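You operate a simulated robot arm through the tools that you are given. There is no shell and no other tool.

You are at the controls of a simulated robot arm. One attempt, no reset.

## Task
Top up the low oil jar, then run the roll rig 2 times.
Fine: fill to its mark; stand the oil can back on the drip tray; set the count dial and free the brake. Set down upright: oil can.

The check looks at the end state, three seconds after you hand in, the way a careful person would. Anything else that was tipped, shoved, dropped, spilled or broken makes it a failure.

## Robot
A 6-joint arm with a two-finger gripper, fixed in place. Base frame: the origin is at the foot of the arm, x ahead of it, y to its left, z up. Lengths are in m, angles in degrees, forces in N, time in s.
It reaches about 1.298 m from its shoulder. Its first joint turns from -149.0 to 149.0 degrees. Payload 1.57 kg.
Tool frame: the origin (TCP) lies between the finger pads and is the grasp point; the fingertips stand 0.021 m ahead of it; z points along the fingers, y is the line along which they close. Largest opening 0.07 m; the body of the gripper starts 0.05 m behind the TCP.
Orientation is that of the tool frame in the base frame, as a unit quaternion [w, x, y, z]. With the fingers straight down and closing along the base's y, the tool's x points along the base's -x, its y along +y and its z along -z.

## Interface
- The arm moves only by the tool step_arm. Its argument "series" is a list that holds one entry, the list of rows, each a list of 7 numbers: the shift along the tool's x, y, z in m, then the turn, a rotation vector about the tool's x, y, z in degrees, then the finger opening in m, from 0 to 0.07. In form: [[[dx, dy, dz, ax, ay, az, hand], ...]]. A call has 1 to 20 rows; each row shifts and turns the commanded pose from where the row before left it, along the tool's axes as they then stand. Each row takes 0.2 s and may step no farther than 0.05 m and 8.6 degrees from the row before; otherwise, or with a gripper value out of range, the whole call is refused. Where a pose cannot be reached the arm comes as near as it can. A force on the tool above 40 N (or 10 N above the force at the start of the call, whichever is more), or a blocked arm, ends the call early, and 0.2 s more pass. The fingers move at their own pace and stop on an object; they squeeze with about 30 N. The grip force told is the motor's: it shows also when the fingers shut on nothing. Time passes only in rows, and 0.2 s behind the last, so rows that do not move let the fingers close. It gives the time, the measured TCP pose, the force on the tool (base axes), the opening and the grip force at its end, in the units of the frame above (readings bear some noise), with the torque about the TCP (base axes, N m) and any sound that the robot's microphone picked up.
- Cameras (640 x 400 px; columns grow to the right, rows downward): "scene" is fixed at [0.0632, 0.4946, 1.2925]; the picture's right is [-0.05, -1.00, 0.00], its down [-0.73, 0.03, -0.68] and it looks along [0.68, -0.03, -0.73] (base axes); focal length 272 px, centre (320, 200). "wrist" rides on the gripper at [0.079, 0.004, -0.081] in the tool frame; the picture's right is [-0.05, 1.00, 0.00], its down [-0.67, -0.04, -0.74] and it looks along [-0.74, -0.04, 0.67] (tool axes); focal length 256 px, centre (320, 200). There is no depth. A picture from a camera that has moved, and an enlarged one, comes with that camera's place and axes in the base frame and with its lens. The place of the scene camera against the robot may be out by one fixed shift of up to 0.025 m in any direction.
- capture(camera): a new picture of that camera. No time passes.
- move_column(by): slides the trunk up (or, below 0, down) by that many m; the arm rides with it, the base frame stays. It gives what a move gives, with no picture.
- zoom(camera, box): a new picture of the part [left, top, right, bottom] of that camera's present view, enlarged. No time passes.
- job_done(): hands the job in; it is judged then, once.

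Nothing tells you positions but the pictures and the camera data. Unless the task says otherwise, let go and move clear before handing in.

The tools are called by a JSON object that holds its "name" and its "arguments". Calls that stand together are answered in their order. step_arm: Moves the arm, as the interface text tells. Its arguments: {"type":"object","properties":{"series":{"type":"array"}},"required":["series"]} The other tools are called the same way: move_column (by) slides the trunk up or down; capture (camera) takes a picture; zoom (camera, box) takes an enlarged picture of a part of a camera's view; job_done () hands the job in.

At the start:

```text
time_s: 0.0
position: [0.7355, 0.2569, 0.9245]
orientation: [0.0, 0.0, 1.0, 0.0]
force: [0.8, -0.4, 0.0]
wrist_torque: [0.01, -0.02, -0.05]
grip_width: 0.0697
finger_force: 0.1
trunk travel left (down, up): [-0.605, 0.365]
```

scene: 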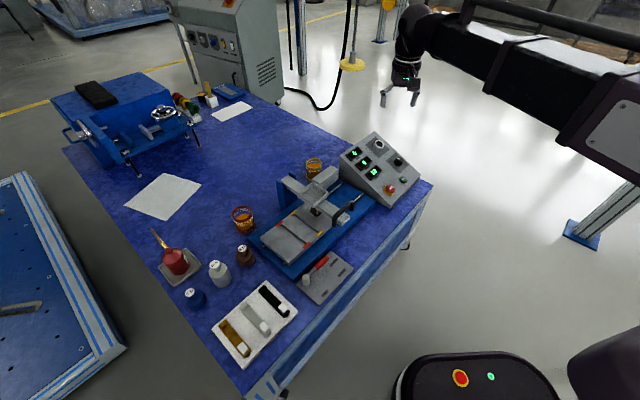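
wrist: 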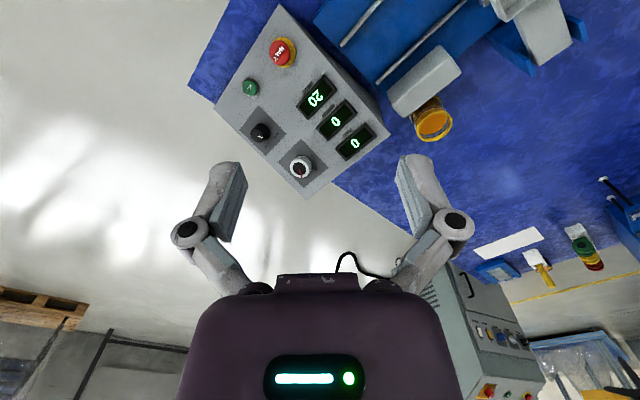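

I see a blue bench with a roll rig, a control box (two dials, start and stop buttons), two amber oil jars, a red oil can on a drip tray, and other items. I'll take enlarged pictures before I move anything.

{"name": "zoom", "arguments": {"camera": "scene", "box": [230, 120, 440, 250]}}

{"name": "zoom", "arguments": {"camera": "scene", "box": [140, 200, 300, 320]}}

{"name": "zoom", "arguments": {"camera": "scene", "box": [230, 180, 370, 310]}}

{"name": "zoom", "arguments": {"camera": "wrist", "box": [180, 0, 480, 200]}}

```text
3.05 times, centred on (335, 185) of scene
camera zoom: at [0.0632, 0.4946, 1.2925], right [-0.05, -1.0, 0.0], down [-0.73, 0.03, -0.68], along [0.68, -0.03, -0.73], focal length 829 px, centre (274, 246)
```

zoom: 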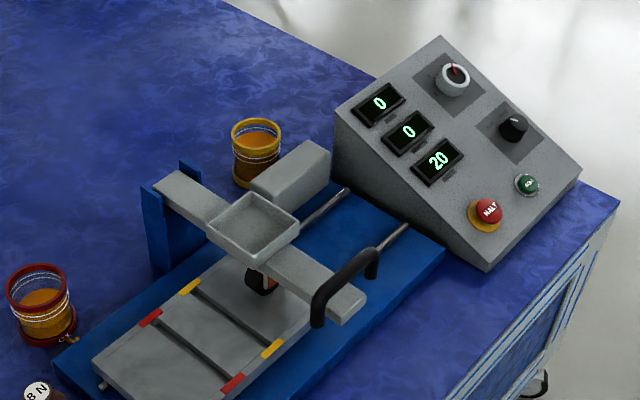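

```text
3.33 times, centred on (220, 260) of scene
camera zoom: at [0.0632, 0.4946, 1.2925], right [-0.05, -1.0, 0.0], down [-0.73, 0.03, -0.68], along [0.68, -0.03, -0.73], focal length 907 px, centre (653, 0)
```

zoom: 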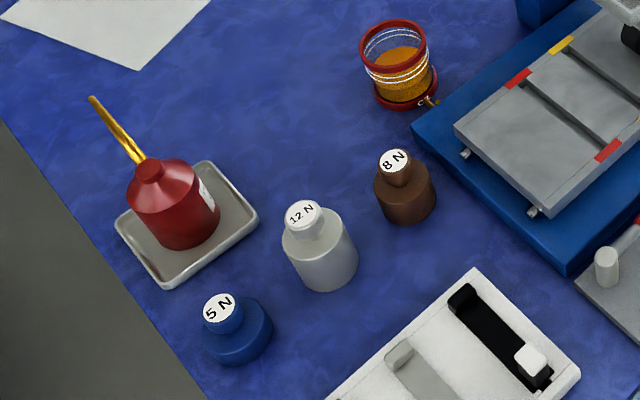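

```text
3.08 times, centred on (300, 245) of scene
camera zoom: at [0.0632, 0.4946, 1.2925], right [-0.05, -1.0, 0.0], down [-0.73, 0.03, -0.68], along [0.68, -0.03, -0.73], focal length 837 px, centre (382, 62)
```

zoom: 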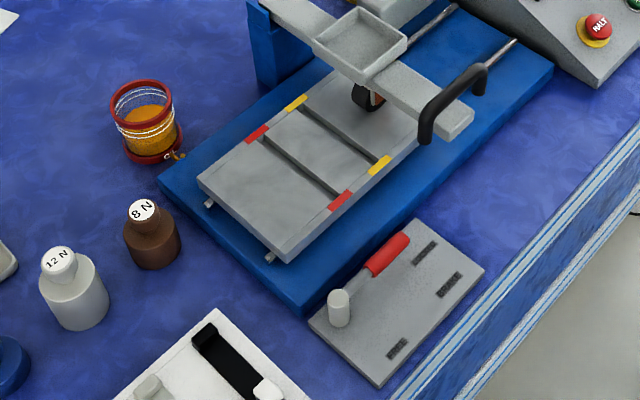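

```text
2.00 times, centred on (330, 100) of wrist
camera zoom: at [0.6552, 0.2623, 1.0052], right [0.05, 1.0, 0.0], down [0.67, -0.04, 0.74], along [0.74, -0.04, -0.67], focal length 512 px, centre (300, 400)
```

zoom: 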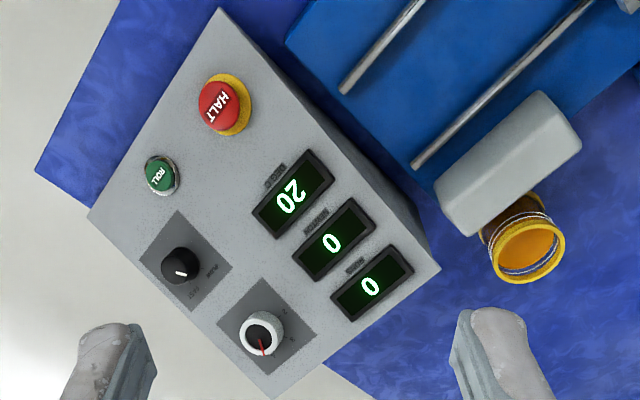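

The bench top seems to sit near z≈0.48, turned about 45° to the base. I'm zooming on the panel labels and the jars to find the low jar, the count dial and the brake.

{"name": "zoom", "arguments": {"camera": "wrist", "box": [240, 90, 340, 200]}}

{"name": "zoom", "arguments": {"camera": "wrist", "box": [240, 20, 400, 130]}}

{"name": "zoom", "arguments": {"camera": "scene", "box": [220, 190, 270, 240]}}

{"name": "zoom", "arguments": {"camera": "scene", "box": [290, 145, 340, 190]}}

{"name": "zoom", "arguments": {"camera": "scene", "box": [290, 245, 360, 310]}}

{"name": "zoom", "arguments": {"camera": "scene", "box": [340, 130, 440, 210]}}

```text
3.64 times, centred on (290, 145) of wrist
camera zoom: at [0.6552, 0.2623, 1.0052], right [0.05, 1.0, 0.0], down [0.67, -0.04, 0.74], along [0.74, -0.04, -0.67], focal length 931 px, centre (429, 400)
```

zoom: 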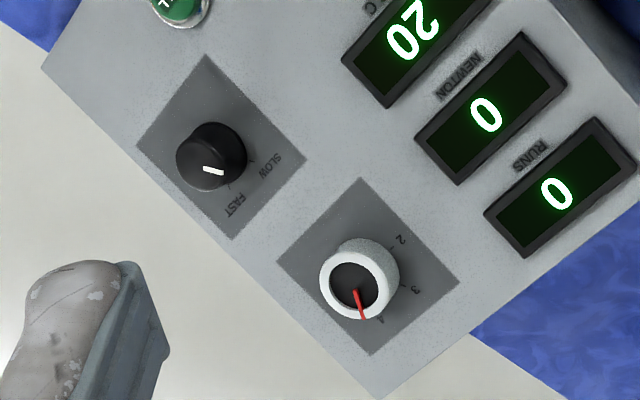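

```text
3.64 times, centred on (320, 75) of wrist
camera zoom: at [0.6552, 0.2623, 1.0052], right [0.05, 1.0, 0.0], down [0.67, -0.04, 0.74], along [0.74, -0.04, -0.67], focal length 931 px, centre (320, 654)
```

zoom: 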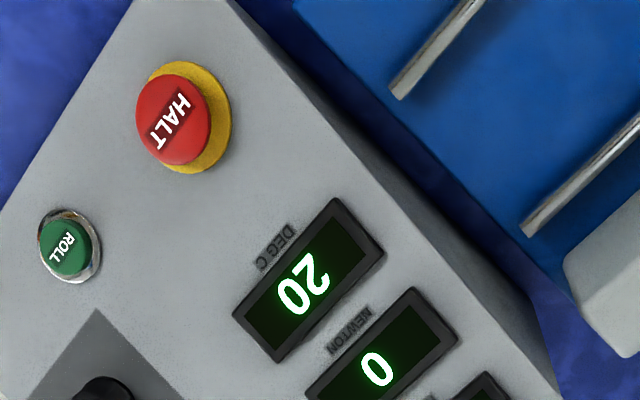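

```text
8.00 times, centred on (245, 215) of scene
camera zoom: at [0.0632, 0.4946, 1.2925], right [-0.05, -1.0, 0.0], down [-0.73, 0.03, -0.68], along [0.68, -0.03, -0.73], focal length 2176 px, centre (920, 80)
```

zoom: 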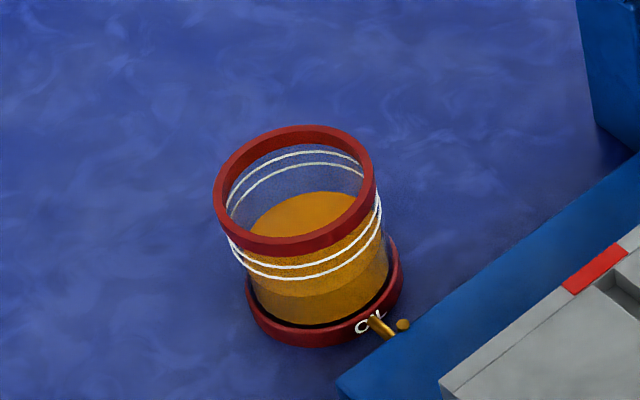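

```text
8.89 times, centred on (315, 168) of scene
camera zoom: at [0.0632, 0.4946, 1.2925], right [-0.05, -1.0, 0.0], down [-0.73, 0.03, -0.68], along [0.68, -0.03, -0.73], focal length 2418 px, centre (364, 489)
```

zoom: 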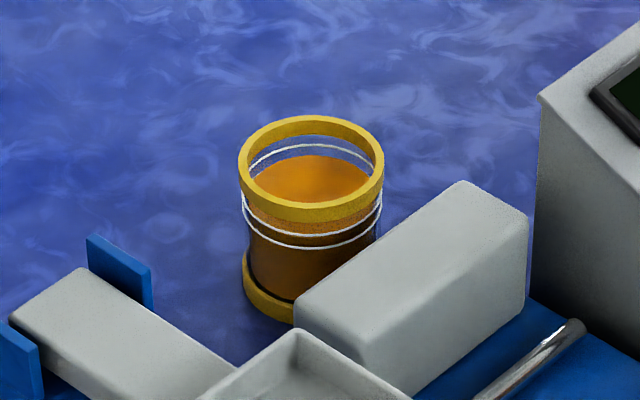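

```text
6.15 times, centred on (325, 278) of scene
camera zoom: at [0.0632, 0.4946, 1.2925], right [-0.05, -1.0, 0.0], down [-0.73, 0.03, -0.68], along [0.68, -0.03, -0.73], focal length 1674 px, centre (289, -277)
```

zoom: 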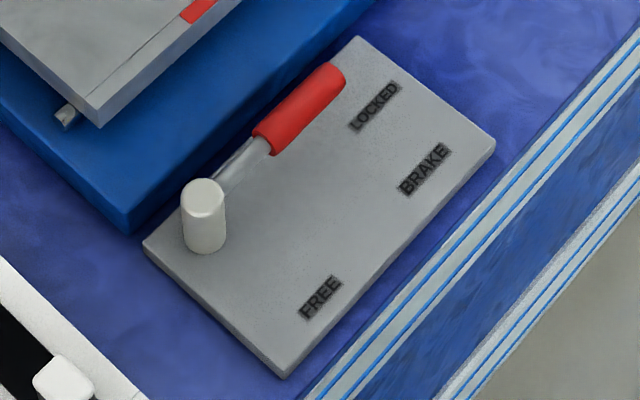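

```text
5.00 times, centred on (390, 170) of scene
camera zoom: at [0.0632, 0.4946, 1.2925], right [-0.05, -1.0, 0.0], down [-0.73, 0.03, -0.68], along [0.68, -0.03, -0.73], focal length 1360 px, centre (-30, 350)
```

zoom: 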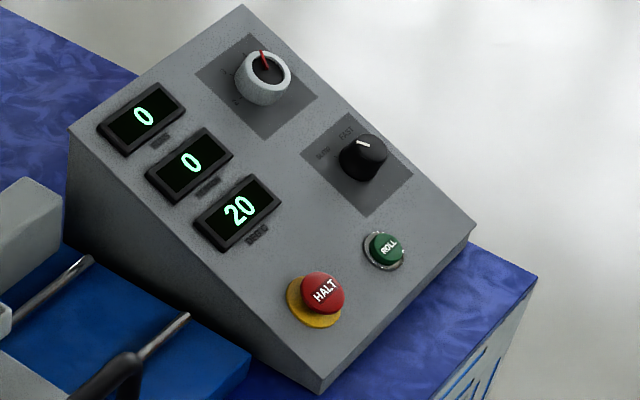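

The red-rimmed jar is the low one, with its oil well below the two white lines. The white-rimmed dial sets the count, and the red lever is the brake, now at LOCKED. I'm moving the wrist camera in front of the panel to read the dial.

{"name": "step_arm", "arguments": {"series": [[[-0.006, -0.0245, 0.033, 0, 0, 0, 0.07], [-0.006, -0.0245, 0.033, 0, 0, 0, 0.07], [-0.006, -0.0245, 0.033, 0, 0, 0, 0.07], [-0.006, -0.0245, 0.033, 0, 0, 0, 0.07], [-0.006, -0.0245, 0.033, 0, 0, 0, 0.07], [-0.006, -0.0245, 0.033, 0, 0, 0, 0.07], [0, 0, 0, 0, 0, -8, 0.07], [0, 0, 0, 0, 0, -8, 0.07], [0, 0, 0, 0, 0, -8, 0.07], [0, 0, 0, 0, 0, -8, 0.07], [0, 0, 0, 0, 0, -8, 0.07], [0, 0, 0, 0, 0, -8, 0.07], [0, 0, 0, 0, 0, 0, 0.07]]]}}

{"name": "capture", "arguments": {"camera": "wrist"}}

{"name": "capture", "arguments": {"camera": "scene"}}

```text
time_s: 2.8
position: [0.7719, 0.1105, 0.9234]
orientation: [0.001, -0.408, 0.913, 0.0]
force: [0.4, -0.3, 0.5]
wrist_torque: [0.0, 0.02, -0.01]
grip_width: 0.07
finger_force: 0.0
out of reach, approached as far as the arm can: row 1, 2, 3, 4, 5, 6
trunk travel left (down, up): [-0.605, 0.365]
```

```text
taken
camera wrist: at [0.7143, 0.055, 1.0053], right [-0.71, 0.71, 0.0], down [0.47, 0.47, 0.74], along [0.53, 0.53, -0.67], focal length 256 px, centre (320, 200)
```

wrist: 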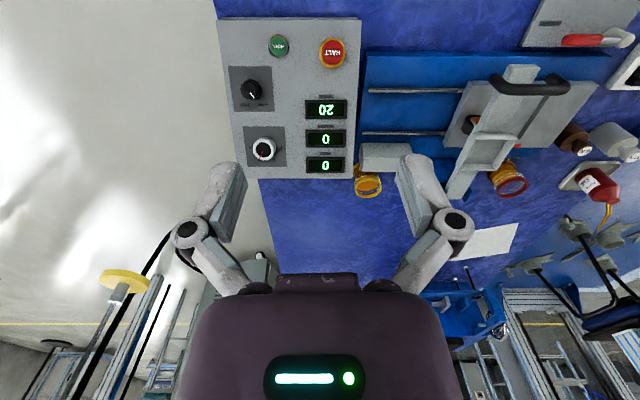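

```text
taken
```

scene: 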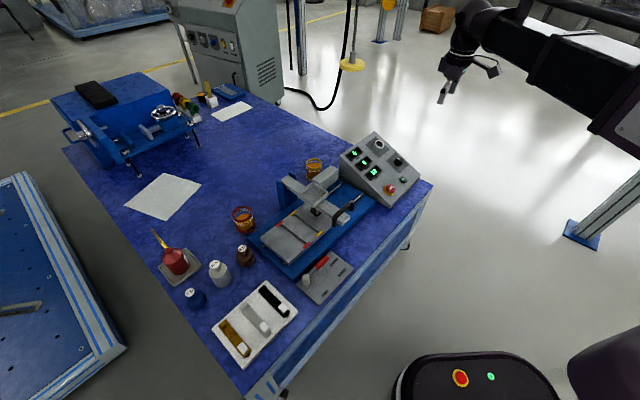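

The arm couldn't lower itself from this height, so the trunk must come down. I'll slide it down 0.2 m, which keeps the fingers above the panel, and look again.

{"name": "move_column", "arguments": {"by": -0.2}}

{"name": "capture", "arguments": {"camera": "wrist"}}

{"name": "capture", "arguments": {"camera": "scene"}}

```text
time_s: 5.0
position: [0.7705, 0.1103, 0.7236]
orientation: [0.0, -0.407, 0.914, 0.0]
force: [0.7, 0.8, 0.5]
wrist_torque: [0.03, -0.01, 0.03]
grip_width: 0.07
finger_force: 0.1
trunk travel left (down, up): [-0.405, 0.565]
```

```text
taken
camera wrist: at [0.7142, 0.055, 0.8053], right [-0.71, 0.71, 0.0], down [0.47, 0.47, 0.74], along [0.53, 0.53, -0.67], focal length 256 px, centre (320, 200)
```

wrist: 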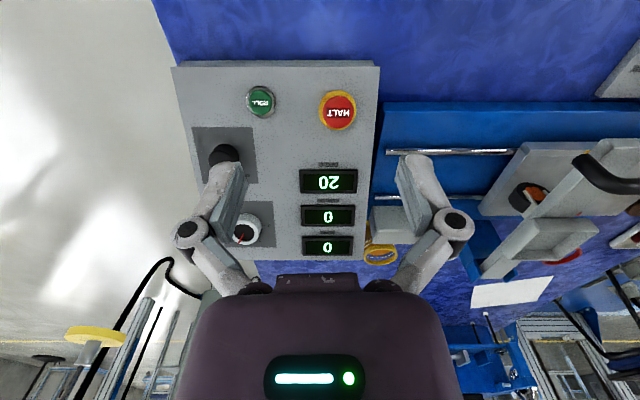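

```text
taken
```

scene: 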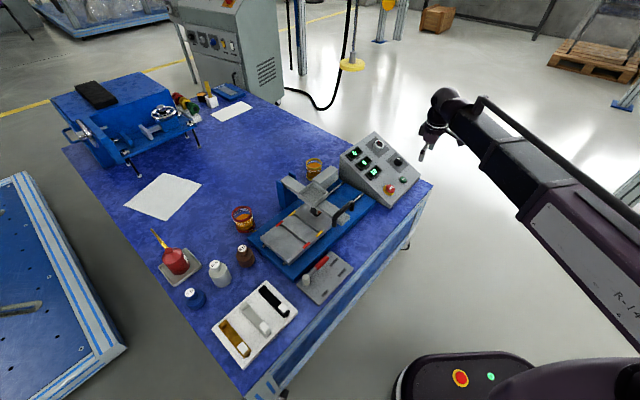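

{"name": "zoom", "arguments": {"camera": "wrist", "box": [170, 60, 390, 270]}}

{"name": "zoom", "arguments": {"camera": "wrist", "box": [220, 190, 290, 260]}}

{"name": "zoom", "arguments": {"camera": "scene", "box": [355, 130, 415, 175]}}

```text
1.90 times, centred on (280, 165) of wrist
camera zoom: at [0.7142, 0.055, 0.8053], right [-0.71, 0.71, 0.0], down [0.47, 0.47, 0.74], along [0.53, 0.53, -0.67], focal length 488 px, centre (396, 267)
```

zoom: 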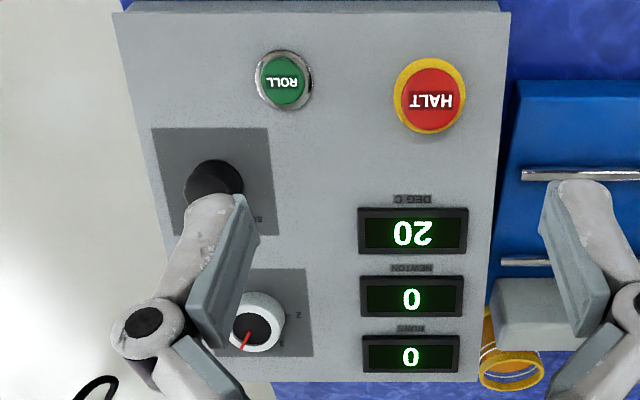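

```text
5.71 times, centred on (255, 225) of wrist
camera zoom: at [0.7142, 0.055, 0.8053], right [-0.71, 0.71, 0.0], down [0.47, 0.47, 0.74], along [0.53, 0.53, -0.67], focal length 1463 px, centre (691, 57)
```

zoom: 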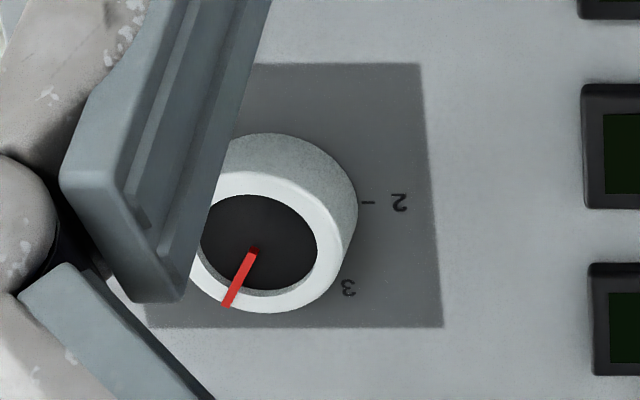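

```text
8.89 times, centred on (385, 152) of scene
camera zoom: at [0.0632, 0.4946, 1.2925], right [-0.05, -1.0, 0.0], down [-0.73, 0.03, -0.68], along [0.68, -0.03, -0.73], focal length 2418 px, centre (-258, 622)
```

zoom: 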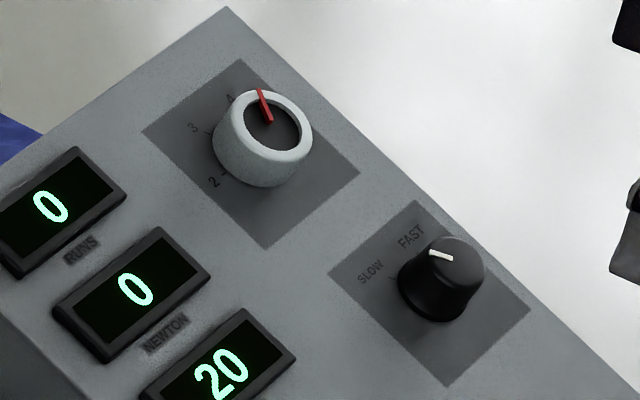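

The dial pointer stands at 4. The marks are about 60° apart, so 2 is about 120° counter-clockwise from it. Next I'll swing the wrist camera over to the oil can and jars, keeping high above the rig.

{"name": "step_arm", "arguments": {"series": [[[-0.009, 0.0465, -0.002, 0, 0, 0, 0.07], [-0.009, 0.0465, -0.002, 0, 0, 0, 0.07], [-0.009, 0.0465, -0.002, 0, 0, 0, 0.07], [-0.009, 0.0465, -0.002, 0, 0, 0, 0.07], [-0.009, 0.0465, -0.002, 0, 0, 0, 0.07], [-0.009, 0.0465, -0.002, 0, 0, 0, 0.07], [-0.009, 0.0465, -0.002, 0, 0, 0, 0.07], [-0.009, 0.0465, -0.002, 0, 0, 0, 0.07], [-0.009, 0.0465, -0.002, 0, 0, 0, 0.07], [-0.009, 0.0465, -0.002, 0, 0, 0, 0.07], [-0.009, 0.0465, -0.002, 0, 0, 0, 0.07], [-0.009, 0.0465, -0.002, 0, 0, 0, 0.07], [-0.009, 0.0465, -0.002, 0, 0, 0, 0.07], [0, 0, 0, 0, 0, -8, 0.07], [0, 0, 0, 0, 0, -8, 0.07], [0, 0, 0, 0, 0, 0, 0.07]]]}}

{"name": "capture", "arguments": {"camera": "wrist"}}

{"name": "capture", "arguments": {"camera": "scene"}}

```text
time_s: 8.4
position: [0.4001, 0.6015, 0.7236]
orientation: [0.0, -0.531, 0.847, 0.0]
force: [-0.2, -0.8, 0.8]
wrist_torque: [0.01, -0.01, -0.01]
grip_width: 0.0701
finger_force: 0.0
out of reach, approached as far as the arm can: row 2, 4, 6, 8, 10, 12
trunk travel left (down, up): [-0.405, 0.565]
```

```text
taken
camera wrist: at [0.3606, 0.5327, 0.8052], right [-0.87, 0.48, 0.0], down [0.32, 0.58, 0.74], along [0.36, 0.65, -0.67], focal length 256 px, centre (320, 200)
```

wrist: 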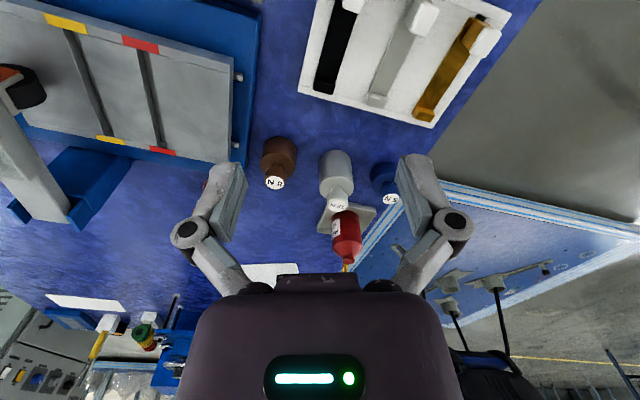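

```text
taken
```

scene: 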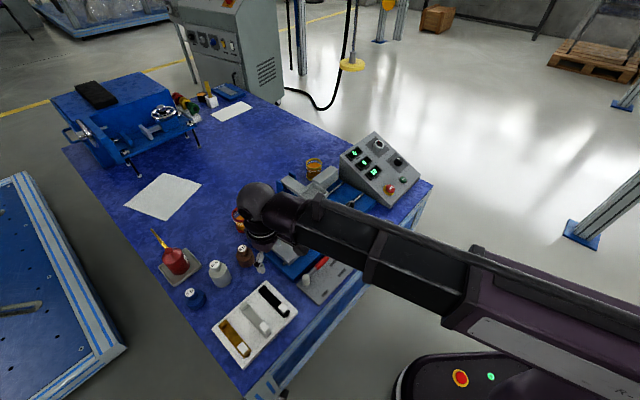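

The can and its tray are in the wrist view. I've learned that height comes only from the trunk while the tool points straight down. Zooming on the can and the low jar.

{"name": "zoom", "arguments": {"camera": "wrist", "box": [240, 120, 410, 290]}}

{"name": "zoom", "arguments": {"camera": "scene", "box": [140, 220, 220, 300]}}

{"name": "zoom", "arguments": {"camera": "scene", "box": [200, 160, 500, 320]}}

```text
2.35 times, centred on (325, 205) of wrist
camera zoom: at [0.3606, 0.5327, 0.8052], right [-0.87, 0.48, 0.0], down [0.32, 0.58, 0.74], along [0.36, 0.65, -0.67], focal length 602 px, centre (308, 188)
```

zoom: 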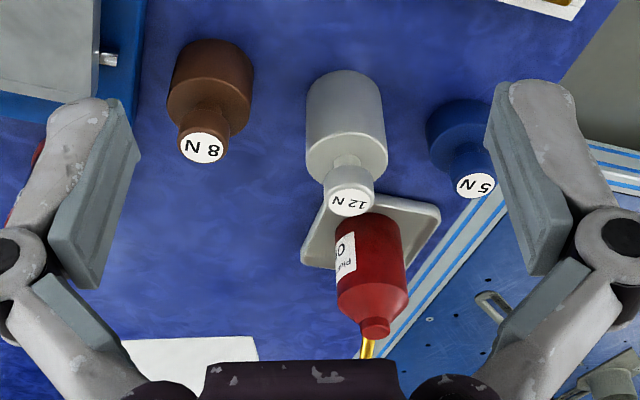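

```text
5.00 times, centred on (180, 260) of scene
camera zoom: at [0.0632, 0.4946, 1.2925], right [-0.05, -1.0, 0.0], down [-0.73, 0.03, -0.68], along [0.68, -0.03, -0.73], focal length 1360 px, centre (1020, -100)
```

zoom: 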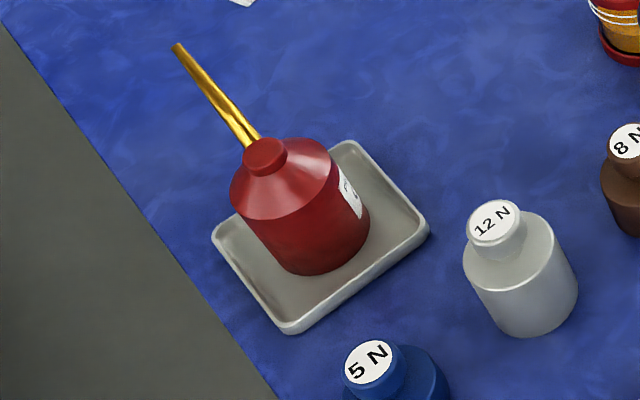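

```text
2.13 times, centred on (350, 240) of scene
camera zoom: at [0.0632, 0.4946, 1.2925], right [-0.05, -1.0, 0.0], down [-0.73, 0.03, -0.68], along [0.68, -0.03, -0.73], focal length 580 px, centre (256, 115)
```

zoom: 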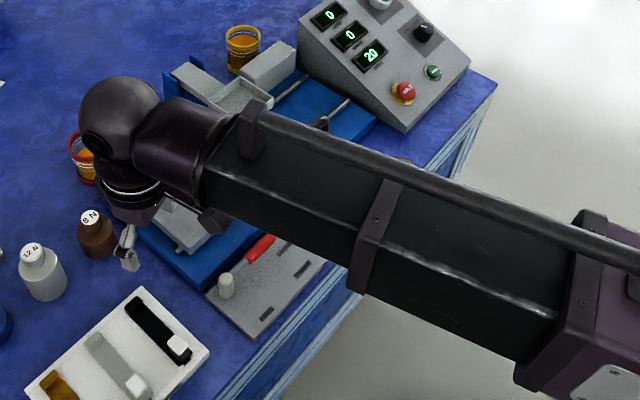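

The can's cap triangulates to about (0.51, 0.91, 0.58), but the gripper hides the spout. I'll move 0.1 m toward the can, still high, to see the spout and the jar better.

{"name": "step_arm", "arguments": {"series": [[[-0.04, 0, 0, 0, 0, 0, 0.07], [-0.04, 0, 0, 0, 0, 0, 0.07], [-0.03, 0, 0, 0, 0, 0, 0.07], [0, 0, 0, 0, 0, 0, 0.07]]]}}

{"name": "capture", "arguments": {"camera": "wrist"}}

{"name": "zoom", "arguments": {"camera": "wrist", "box": [270, 70, 430, 270]}}

```text
time_s: 9.4
position: [0.4475, 0.7016, 0.7234]
orientation: [0.0, -0.529, 0.848, 0.0]
force: [-0.8, -0.3, -0.3]
wrist_torque: [0.0, -0.02, 0.01]
grip_width: 0.0701
finger_force: 0.1
trunk travel left (down, up): [-0.405, 0.565]
```

```text
taken
camera wrist: at [0.4088, 0.6332, 0.8051], right [-0.87, 0.49, 0.0], down [0.32, 0.58, 0.74], along [0.36, 0.65, -0.67], focal length 256 px, centre (320, 200)
```

wrist: 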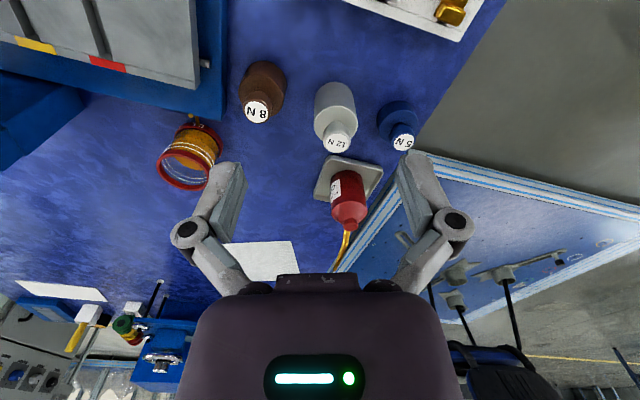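

```text
2.00 times, centred on (350, 170) of wrist
camera zoom: at [0.4088, 0.6332, 0.8051], right [-0.87, 0.49, 0.0], down [0.32, 0.58, 0.74], along [0.36, 0.65, -0.67], focal length 512 px, centre (260, 260)
```

zoom: 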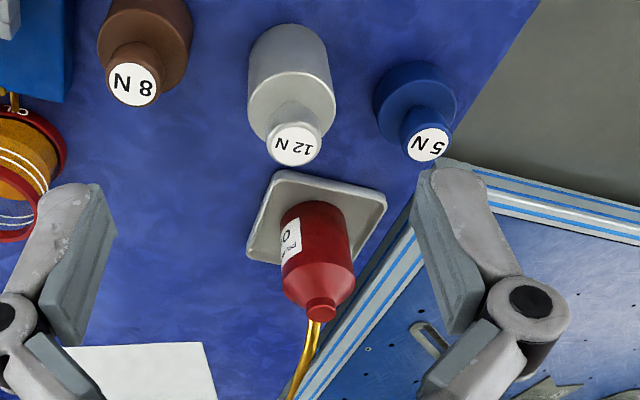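

{"name": "move_column", "arguments": {"by": 0.15}}

{"name": "capture", "arguments": {"camera": "wrist"}}

{"name": "zoom", "arguments": {"camera": "wrist", "box": [280, 70, 400, 190]}}

{"name": "zoom", "arguments": {"camera": "wrist", "box": [180, 50, 300, 170]}}

```text
time_s: 11.1
position: [0.449, 0.7015, 0.8742]
orientation: [0.0, -0.53, 0.848, 0.001]
force: [-0.2, -1.2, -0.5]
wrist_torque: [0.01, 0.03, 0.0]
grip_width: 0.07
finger_force: 0.2
trunk travel left (down, up): [-0.555, 0.415]
```

```text
taken
camera wrist: at [0.4087, 0.6332, 0.9551], right [-0.87, 0.49, 0.0], down [0.32, 0.58, 0.74], along [0.36, 0.65, -0.67], focal length 256 px, centre (320, 200)
```

wrist: 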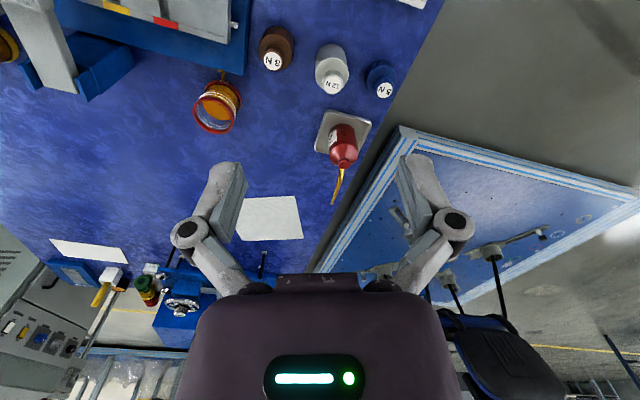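

```text
3.33 times, centred on (340, 130) of wrist
camera zoom: at [0.4087, 0.6332, 0.9551], right [-0.87, 0.49, 0.0], down [0.32, 0.58, 0.74], along [0.36, 0.65, -0.67], focal length 853 px, centre (253, 433)
```

zoom: 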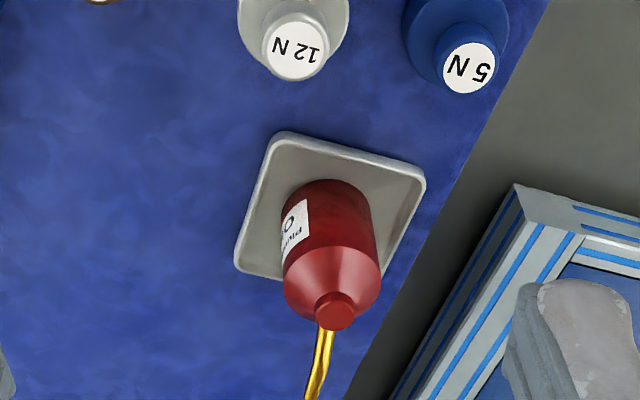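

```text
3.33 times, centred on (240, 110) of wrist
camera zoom: at [0.4087, 0.6332, 0.9551], right [-0.87, 0.49, 0.0], down [0.32, 0.58, 0.74], along [0.36, 0.65, -0.67], focal length 853 px, centre (587, 500)
```

zoom: 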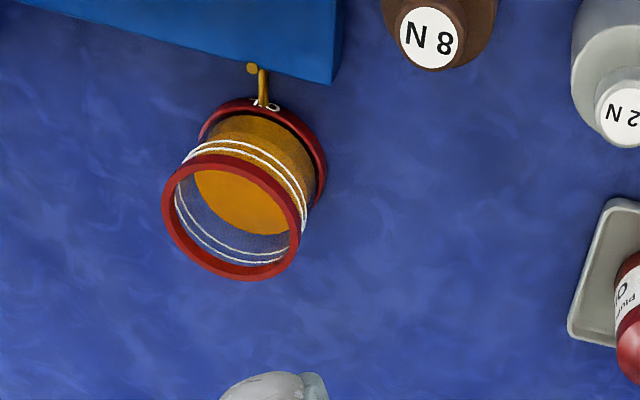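

I now have these estimates:
- Can axis near (0.527, 0.945), cap at z≈0.56, spout leaning away along (+x,+y).
- Red jar rim near (0.685, 0.75, 0.538).
- Bench top z≈0.455.

I plan to grip the can from behind at about 45°, with the wrist camera on top. First I'll test turning the tool half around here, high and clear.

{"name": "step_arm", "arguments": {"series": [[[0, 0, 0, 0, 0, -8.5, 0.07], [0, 0, 0, 0, 0, -8.5, 0.07], [0, 0, 0, 0, 0, -8.5, 0.07], [0, 0, 0, 0, 0, -8.5, 0.07], [0, 0, 0, 0, 0, -8.5, 0.07], [0, 0, 0, 0, 0, -8.5, 0.07], [0, 0, 0, 0, 0, -8.5, 0.07], [0, 0, 0, 0, 0, -8.5, 0.07], [0, 0, 0, 0, 0, -8.5, 0.07], [0, 0, 0, 0, 0, -8.5, 0.07], [0, 0, 0, 0, 0, -8.5, 0.07], [0, 0, 0, 0, 0, -8.5, 0.07], [0, 0, 0, 0, 0, -8.5, 0.07], [0, 0, 0, 0, 0, -8.5, 0.07], [0, 0, 0, 0, 0, -8.5, 0.07], [0, 0, 0, 0, 0, -8.5, 0.07], [0, 0, 0, 0, 0, -8.5, 0.07], [0, 0, 0, 0, 0, -8.5, 0.07], [0, 0, 0, 0, 0, -8.5, 0.07], [0, 0, 0, 0, 0, 0, 0.07]]]}}

{"name": "capture", "arguments": {"camera": "scene"}}

{"name": "capture", "arguments": {"camera": "wrist"}}

```text
time_s: 15.3
position: [0.4476, 0.7017, 0.8743]
orientation: [0.0, 0.922, 0.388, 0.0]
force: [0.1, -0.3, 1.5]
wrist_torque: [0.01, -0.01, 0.01]
grip_width: 0.07
finger_force: 0.0
trunk travel left (down, up): [-0.555, 0.415]
```

```text
taken
```

scene: 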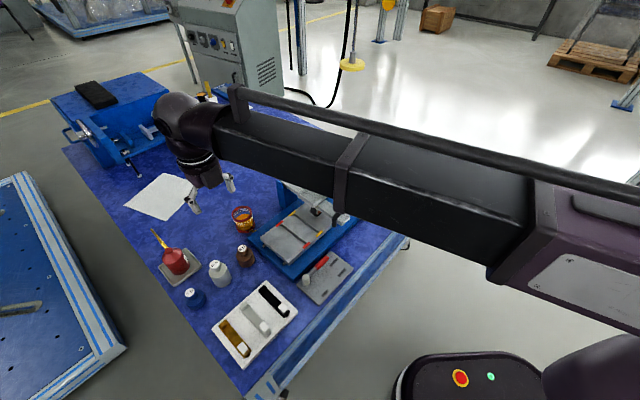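

```text
taken
camera wrist: at [0.5057, 0.7559, 0.9552], right [0.68, -0.74, 0.0], down [-0.49, -0.45, 0.74], along [-0.55, -0.5, -0.67], focal length 256 px, centre (320, 200)
```

wrist: 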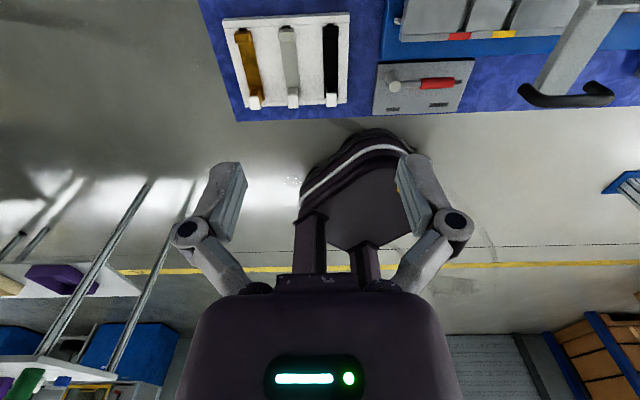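

The half-turn is reachable. Now I'll test pitching the tool by 16° to see how the height responds.

{"name": "step_arm", "arguments": {"series": [[[0, 0, 0, 0, 8, 0, 0.07], [0, 0, 0, 0, 8, 0, 0.07], [0, 0, 0, 0, 0, 0, 0.07]]]}}

```text
time_s: 16.1
position: [0.4472, 0.7021, 0.8809]
orientation: [-0.054, 0.913, 0.383, 0.129]
force: [0.7, -0.4, -0.2]
wrist_torque: [-0.02, -0.03, 0.03]
grip_width: 0.0701
finger_force: 0.0
out of reach, approached as far as the arm can: row 2
trunk travel left (down, up): [-0.555, 0.415]
```

{"name": "step_arm", "arguments": {"series": [[[0, 0, 0, 0, 8, 0, 0.07], [0, 0, 0, 0, 8, 0, 0.07], [0, 0, 0, 0, 8, 0, 0.07], [0, 0, 0, 0, 5, 0, 0.07], [0, 0, 0, 0, 0, 0, 0.07]]]}}

{"name": "capture", "arguments": {"camera": "wrist"}}

{"name": "capture", "arguments": {"camera": "scene"}}

```text
time_s: 17.3
position: [0.4479, 0.7017, 0.9288]
orientation: [-0.148, 0.852, 0.358, 0.353]
force: [0.6, -0.4, 0.2]
wrist_torque: [0.0, -0.01, 0.0]
grip_width: 0.07
finger_force: 0.0
out of reach, approached as far as the arm can: row 1, 2, 3, 4
trunk travel left (down, up): [-0.555, 0.415]
```

```text
taken
camera wrist: at [0.4493, 0.6988, 1.042], right [0.69, -0.73, -0.04], down [-0.72, -0.69, 0.06], along [-0.07, -0.01, -1.0], focal length 256 px, centre (320, 200)
```

wrist: 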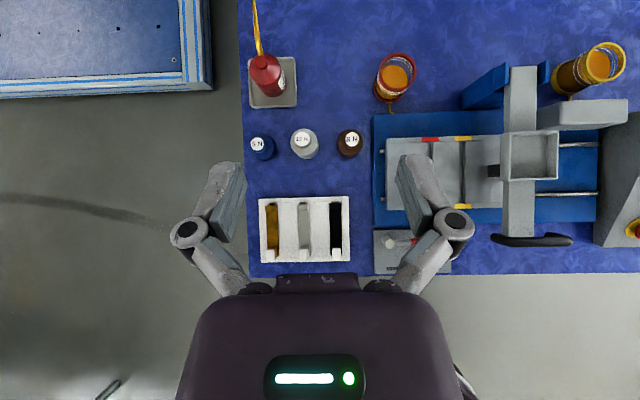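

```text
taken
```

scene: 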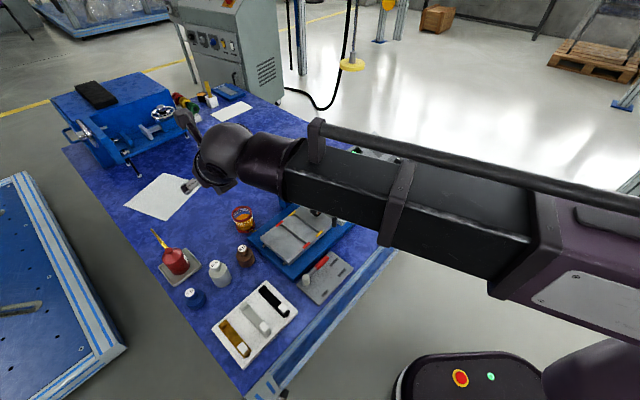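

The pitch works, with height adjusting by itself, and the wrist camera now looks straight down like a map. I'll zoom on the can, jar, rig and brake to fix positions.

{"name": "zoom", "arguments": {"camera": "wrist", "box": [235, 0, 335, 120]}}

{"name": "zoom", "arguments": {"camera": "wrist", "box": [340, 30, 460, 130]}}

{"name": "zoom", "arguments": {"camera": "wrist", "box": [360, 30, 640, 280]}}

{"name": "zoom", "arguments": {"camera": "wrist", "box": [240, 110, 370, 270]}}

```text
3.33 times, centred on (285, 60) of wrist
camera zoom: at [0.4493, 0.6988, 1.042], right [0.69, -0.73, -0.04], down [-0.72, -0.69, 0.06], along [-0.07, -0.01, -1.0], focal length 853 px, centre (437, 667)
```

zoom: 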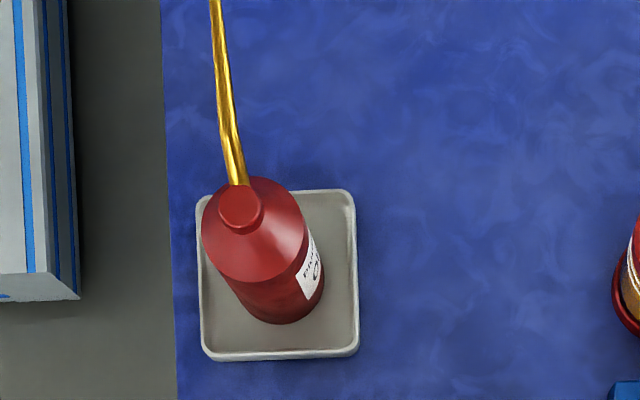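

```text
4.00 times, centred on (400, 80) of wrist
camera zoom: at [0.4493, 0.6988, 1.042], right [0.69, -0.73, -0.04], down [-0.72, -0.69, 0.06], along [-0.07, -0.01, -1.0], focal length 1024 px, centre (0, 680)
```

zoom: 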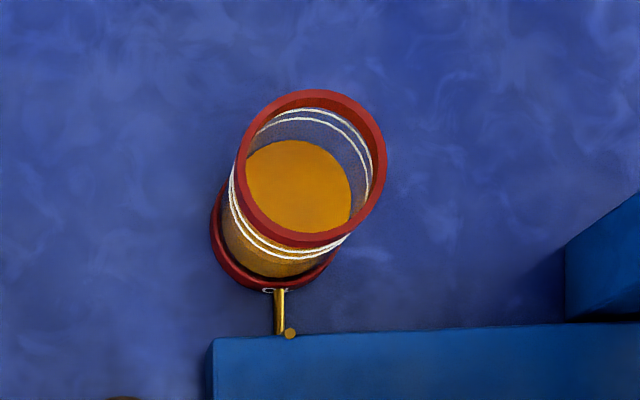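

```text
1.60 times, centred on (500, 155) of wrist
camera zoom: at [0.4493, 0.6988, 1.042], right [0.69, -0.73, -0.04], down [-0.72, -0.69, 0.06], along [-0.07, -0.01, -1.0], focal length 410 px, centre (32, 272)
```

zoom: 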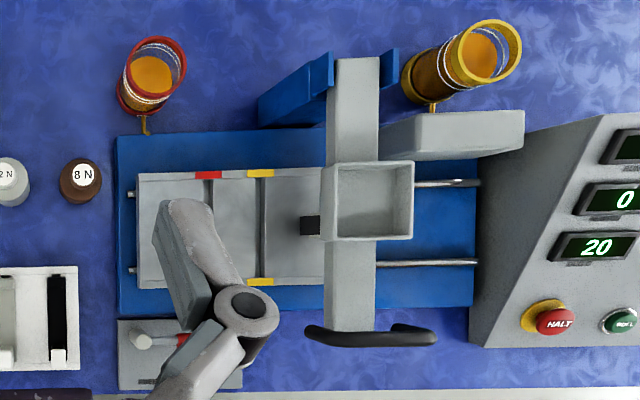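

```text
2.50 times, centred on (305, 190) of wrist
camera zoom: at [0.4493, 0.6988, 1.042], right [0.69, -0.73, -0.04], down [-0.72, -0.69, 0.06], along [-0.07, -0.01, -1.0], focal length 640 px, centre (358, 225)
```

zoom: 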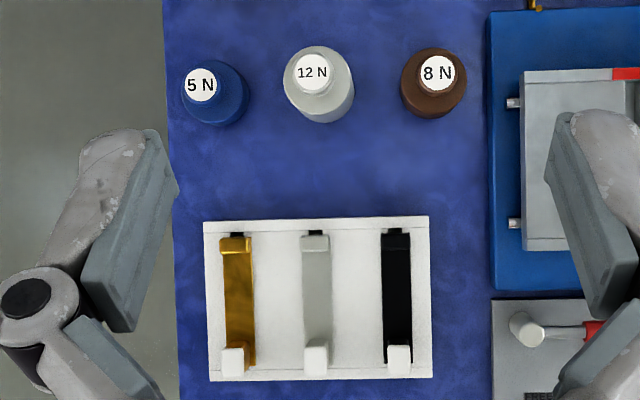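

The map view puts the can axis at about (0.530, 0.950), the tray centred beneath it and the jar axis at about (0.698, 0.754). I'll move over the can at this height with the 45° tool, then lower the trunk part way and check the alignment.

{"name": "step_arm", "arguments": {"series": [[[0.027, -0.0193, 0.027, 0, 0, 0, 0.07], [0.027, -0.0193, 0.027, 0, 0, 0, 0.07], [0.027, -0.0193, 0.027, 0, 0, 0, 0.07], [0.027, -0.0193, 0.027, 0, 0, 0, 0.07], [0.027, -0.0193, 0.027, 0, 0, 0, 0.07], [0.027, -0.0193, 0.027, 0, 0, 0, 0.07], [0, 0, 0, 0, 0, 0, 0.07]]]}}

{"name": "capture", "arguments": {"camera": "wrist"}}

{"name": "zoom", "arguments": {"camera": "wrist", "box": [260, 120, 380, 280]}}

```text
time_s: 18.9
position: [0.5253, 0.9462, 0.9276]
orientation: [-0.148, 0.852, 0.357, 0.353]
force: [-0.4, 1.1, 0.1]
wrist_torque: [-0.02, 0.0, 0.05]
grip_width: 0.0697
finger_force: 0.1
trunk travel left (down, up): [-0.555, 0.415]
```

```text
taken
camera wrist: at [0.5266, 0.9429, 1.0419], right [0.69, -0.73, -0.04], down [-0.72, -0.69, 0.06], along [-0.07, -0.01, -1.0], focal length 256 px, centre (320, 200)
```

wrist: 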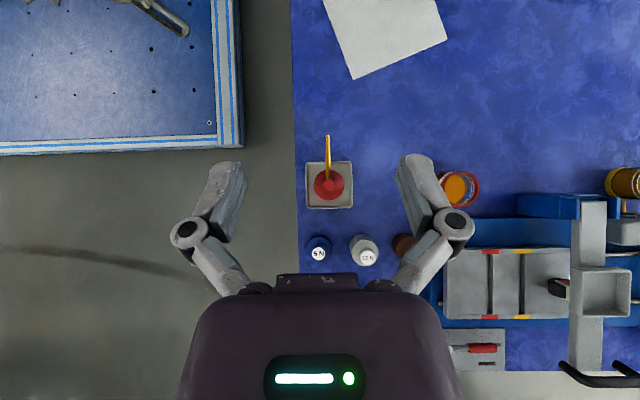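

```text
2.50 times, centred on (320, 200) of wrist
camera zoom: at [0.5266, 0.9429, 1.0419], right [0.69, -0.73, -0.04], down [-0.72, -0.69, 0.06], along [-0.07, -0.01, -1.0], focal length 640 px, centre (320, 200)
```

zoom: 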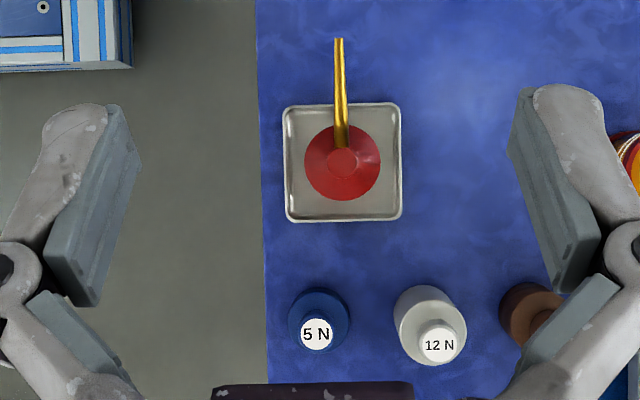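

Looking straight down, the can axis is at (0.5285, 0.9465) and the can is about 60 mm wide, so the 70 mm opening clears it. I'll make a small sideways correction and lower the trunk to just above the can to check.

{"name": "step_arm", "arguments": {"series": [[[-0.0021, 0.0021, -0.0021, 0, 0, 0, 0.07], [0, 0, 0, 0, 0, 0, 0.07]]]}}

{"name": "move_column", "arguments": {"by": -0.33}}

{"name": "capture", "arguments": {"camera": "wrist"}}

{"name": "capture", "arguments": {"camera": "scene"}}

```text
time_s: 19.5
position: [0.5249, 0.9433, 0.9293]
orientation: [-0.149, 0.851, 0.358, 0.353]
force: [-0.4, -0.6, -1.3]
wrist_torque: [-0.02, 0.0, 0.04]
grip_width: 0.0701
finger_force: 0.1
trunk travel left (down, up): [-0.555, 0.415]
```

```text
time_s: 22.8
position: [0.5244, 0.9427, 0.597]
orientation: [-0.147, 0.852, 0.357, 0.353]
force: [-0.3, -0.3, 0.2]
wrist_torque: [0.02, -0.01, -0.02]
grip_width: 0.0702
finger_force: 0.0
trunk travel left (down, up): [-0.225, 0.745]
```

```text
taken
camera wrist: at [0.5263, 0.9394, 0.712], right [0.69, -0.73, -0.04], down [-0.72, -0.69, 0.06], along [-0.07, -0.01, -1.0], focal length 256 px, centre (320, 200)
```

wrist: 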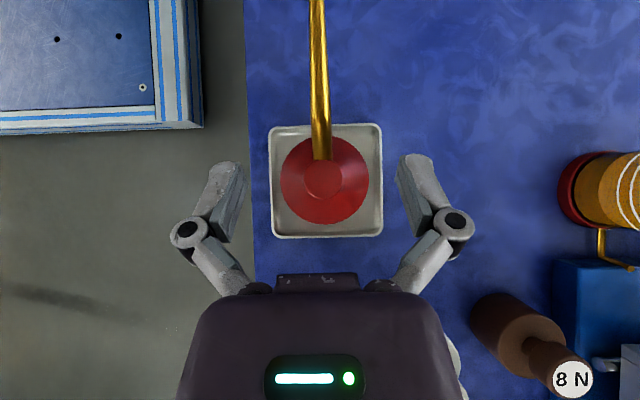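

```text
taken
```

scene: 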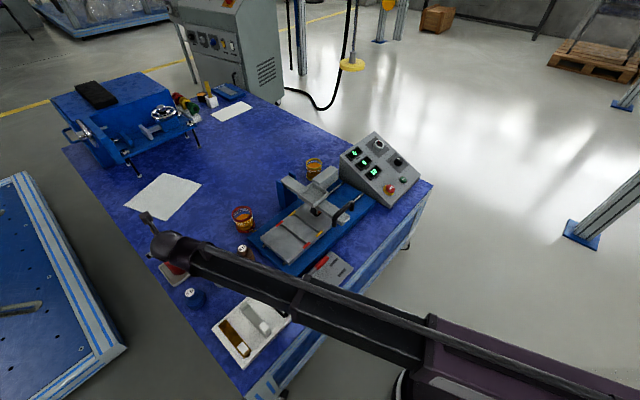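

The can is centred between the fingers to within about 1 mm, and the tool axis will meet it mid-body. I'll lower most of the remaining way and check once more.

{"name": "move_column", "arguments": {"by": -0.06}}

{"name": "capture", "arguments": {"camera": "wrist"}}

{"name": "capture", "arguments": {"camera": "scene"}}

```text
time_s: 23.8
position: [0.5244, 0.9429, 0.5369]
orientation: [-0.148, 0.852, 0.358, 0.353]
force: [-0.6, 0.0, 0.3]
wrist_torque: [0.04, -0.01, -0.01]
grip_width: 0.07
finger_force: 0.1
trunk travel left (down, up): [-0.165, 0.805]
```

```text
taken
camera wrist: at [0.5263, 0.9394, 0.652], right [0.69, -0.73, -0.04], down [-0.72, -0.69, 0.06], along [-0.07, -0.01, -1.0], focal length 256 px, centre (320, 200)
```

wrist: 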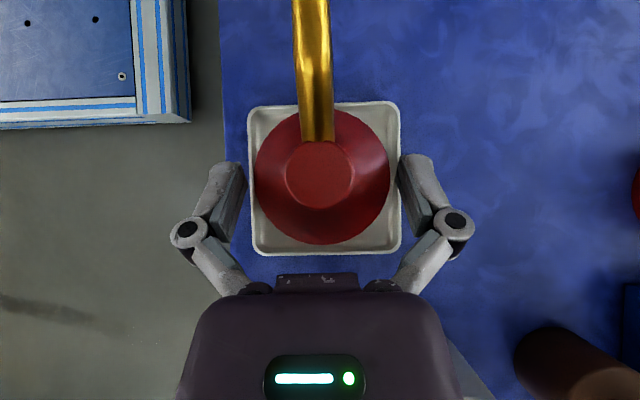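

```text
taken
```

scene: 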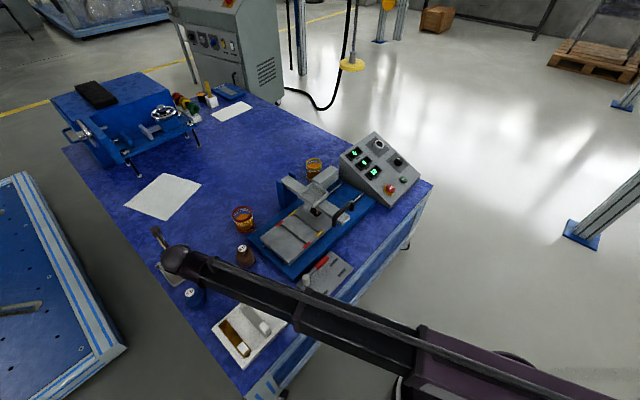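

The can is well centred. I'll lower another 28 mm to mid-body height and close the fingers.

{"name": "move_column", "arguments": {"by": -0.028}}

{"name": "capture", "arguments": {"camera": "wrist"}}

```text
time_s: 24.5
position: [0.5243, 0.9429, 0.5096]
orientation: [-0.147, 0.852, 0.357, 0.354]
force: [-0.2, 0.2, -0.2]
wrist_torque: [0.0, -0.02, -0.01]
grip_width: 0.0701
finger_force: 0.0
trunk travel left (down, up): [-0.137, 0.833]
```

```text
taken
camera wrist: at [0.5263, 0.9394, 0.624], right [0.69, -0.73, -0.04], down [-0.72, -0.69, 0.06], along [-0.07, -0.01, -1.0], focal length 256 px, centre (320, 200)
```

wrist: 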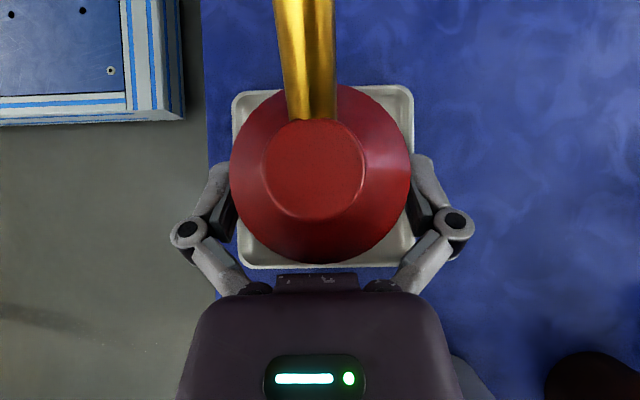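

{"name": "step_arm", "arguments": {"series": [[[0, 0, 0, 0, 0, 0, 0.05], [0, 0, 0, 0, 0, 0, 0.045], [0, 0, 0, 0, 0, 0, 0.045], [0, 0, 0, 0, 0, 0, 0.045]]]}}

{"name": "capture", "arguments": {"camera": "wrist"}}

```text
time_s: 25.5
position: [0.525, 0.9431, 0.5099]
orientation: [-0.148, 0.852, 0.357, 0.353]
force: [-0.3, -1.8, 3.5]
wrist_torque: [-0.01, -0.09, -0.01]
grip_width: 0.0596
finger_force: 29.9
trunk travel left (down, up): [-0.137, 0.833]
```

```text
taken
camera wrist: at [0.5263, 0.9392, 0.6245], right [0.69, -0.73, -0.04], down [-0.72, -0.69, 0.06], along [-0.07, -0.01, -1.0], focal length 256 px, centre (320, 200)
```

wrist: 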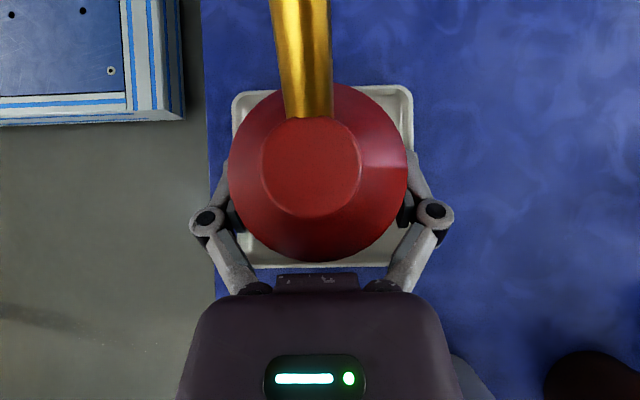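

The can is gripped at 59.6 mm with 30 N. I'll lift it 5 cm straight up and read the weight.

{"name": "move_column", "arguments": {"by": 0.05}}

{"name": "capture", "arguments": {"camera": "wrist"}}

{"name": "zoom", "arguments": {"camera": "scene", "box": [120, 190, 280, 320]}}

```text
time_s: 26.4
position: [0.5246, 0.9433, 0.5598]
orientation: [-0.149, 0.852, 0.358, 0.352]
force: [0.1, 0.4, -4.5]
wrist_torque: [-0.01, 0.0, -0.01]
grip_width: 0.0595
finger_force: 29.9
trunk travel left (down, up): [-0.187, 0.783]
```

```text
taken
camera wrist: at [0.5265, 0.9397, 0.6734], right [0.69, -0.73, -0.04], down [-0.72, -0.69, 0.06], along [-0.07, -0.01, -1.0], focal length 256 px, centre (320, 200)
```

wrist: 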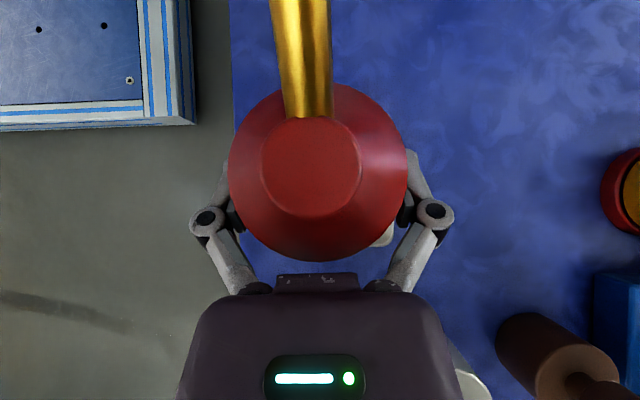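

```text
3.08 times, centred on (200, 255) of scene
camera zoom: at [0.0632, 0.4946, 1.2925], right [-0.05, -1.0, 0.0], down [-0.73, 0.03, -0.68], along [0.68, -0.03, -0.73], focal length 837 px, centre (689, 31)
```

zoom: 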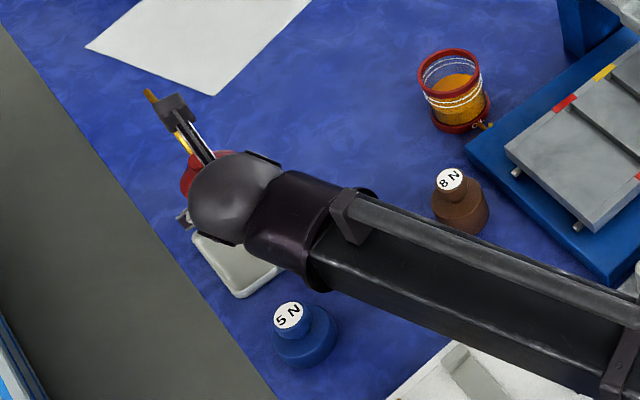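

The can weighs about 4.5 N and hangs level. I'll raise the trunk so it clears everything, then carry it upright until the spout tip is over the red jar.

{"name": "move_column", "arguments": {"by": 0.065}}

{"name": "step_arm", "arguments": {"series": [[[-0.0082, 0.0286, -0.0082, 0, 0, 0, 0.045], [-0.0082, 0.0286, -0.0082, 0, 0, 0, 0.045], [-0.0082, 0.0286, -0.0082, 0, 0, 0, 0.045], [-0.0082, 0.0286, -0.0082, 0, 0, 0, 0.045], [-0.0082, 0.0286, -0.0082, 0, 0, 0, 0.045], [-0.0082, 0.0286, -0.0082, 0, 0, 0, 0.045], [-0.0082, 0.0286, -0.0082, 0, 0, 0, 0.045], [-0.0082, 0.0286, -0.0082, 0, 0, 0, 0.045], [-0.0082, 0.0286, -0.0082, 0, 0, 0, 0.045], [0, 0, 0, 0, 0, 0, 0.045]]]}}

{"name": "capture", "arguments": {"camera": "wrist"}}

{"name": "capture", "arguments": {"camera": "scene"}}

```text
time_s: 27.5
position: [0.5254, 0.9428, 0.6243]
orientation: [-0.148, 0.852, 0.357, 0.352]
force: [0.8, 0.4, -4.5]
wrist_torque: [0.01, 0.04, 0.03]
grip_width: 0.0594
finger_force: 30.2
trunk travel left (down, up): [-0.252, 0.718]
```

```text
time_s: 29.7
position: [0.633, 0.6892, 0.6249]
orientation: [-0.146, 0.853, 0.355, 0.354]
force: [-0.7, 0.3, -5.6]
wrist_torque: [-0.03, 0.01, 0.0]
grip_width: 0.0595
finger_force: 29.6
trunk travel left (down, up): [-0.252, 0.718]
```

```text
taken
camera wrist: at [0.636, 0.6847, 0.7388], right [0.68, -0.73, -0.04], down [-0.73, -0.68, 0.06], along [-0.07, -0.01, -1.0], focal length 256 px, centre (320, 200)
```

wrist: 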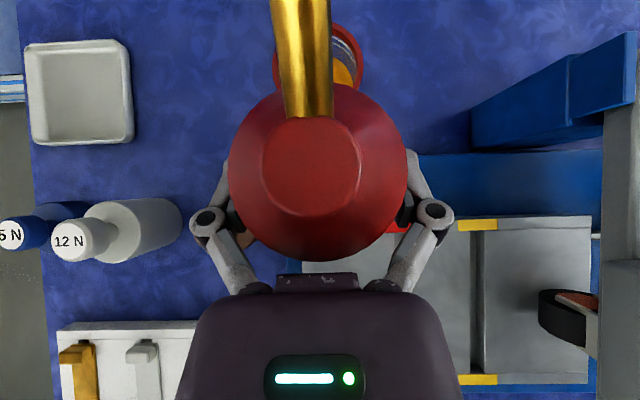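

```text
taken
```

scene: 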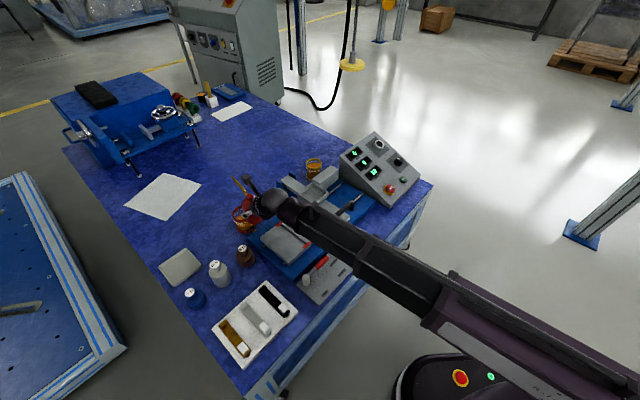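

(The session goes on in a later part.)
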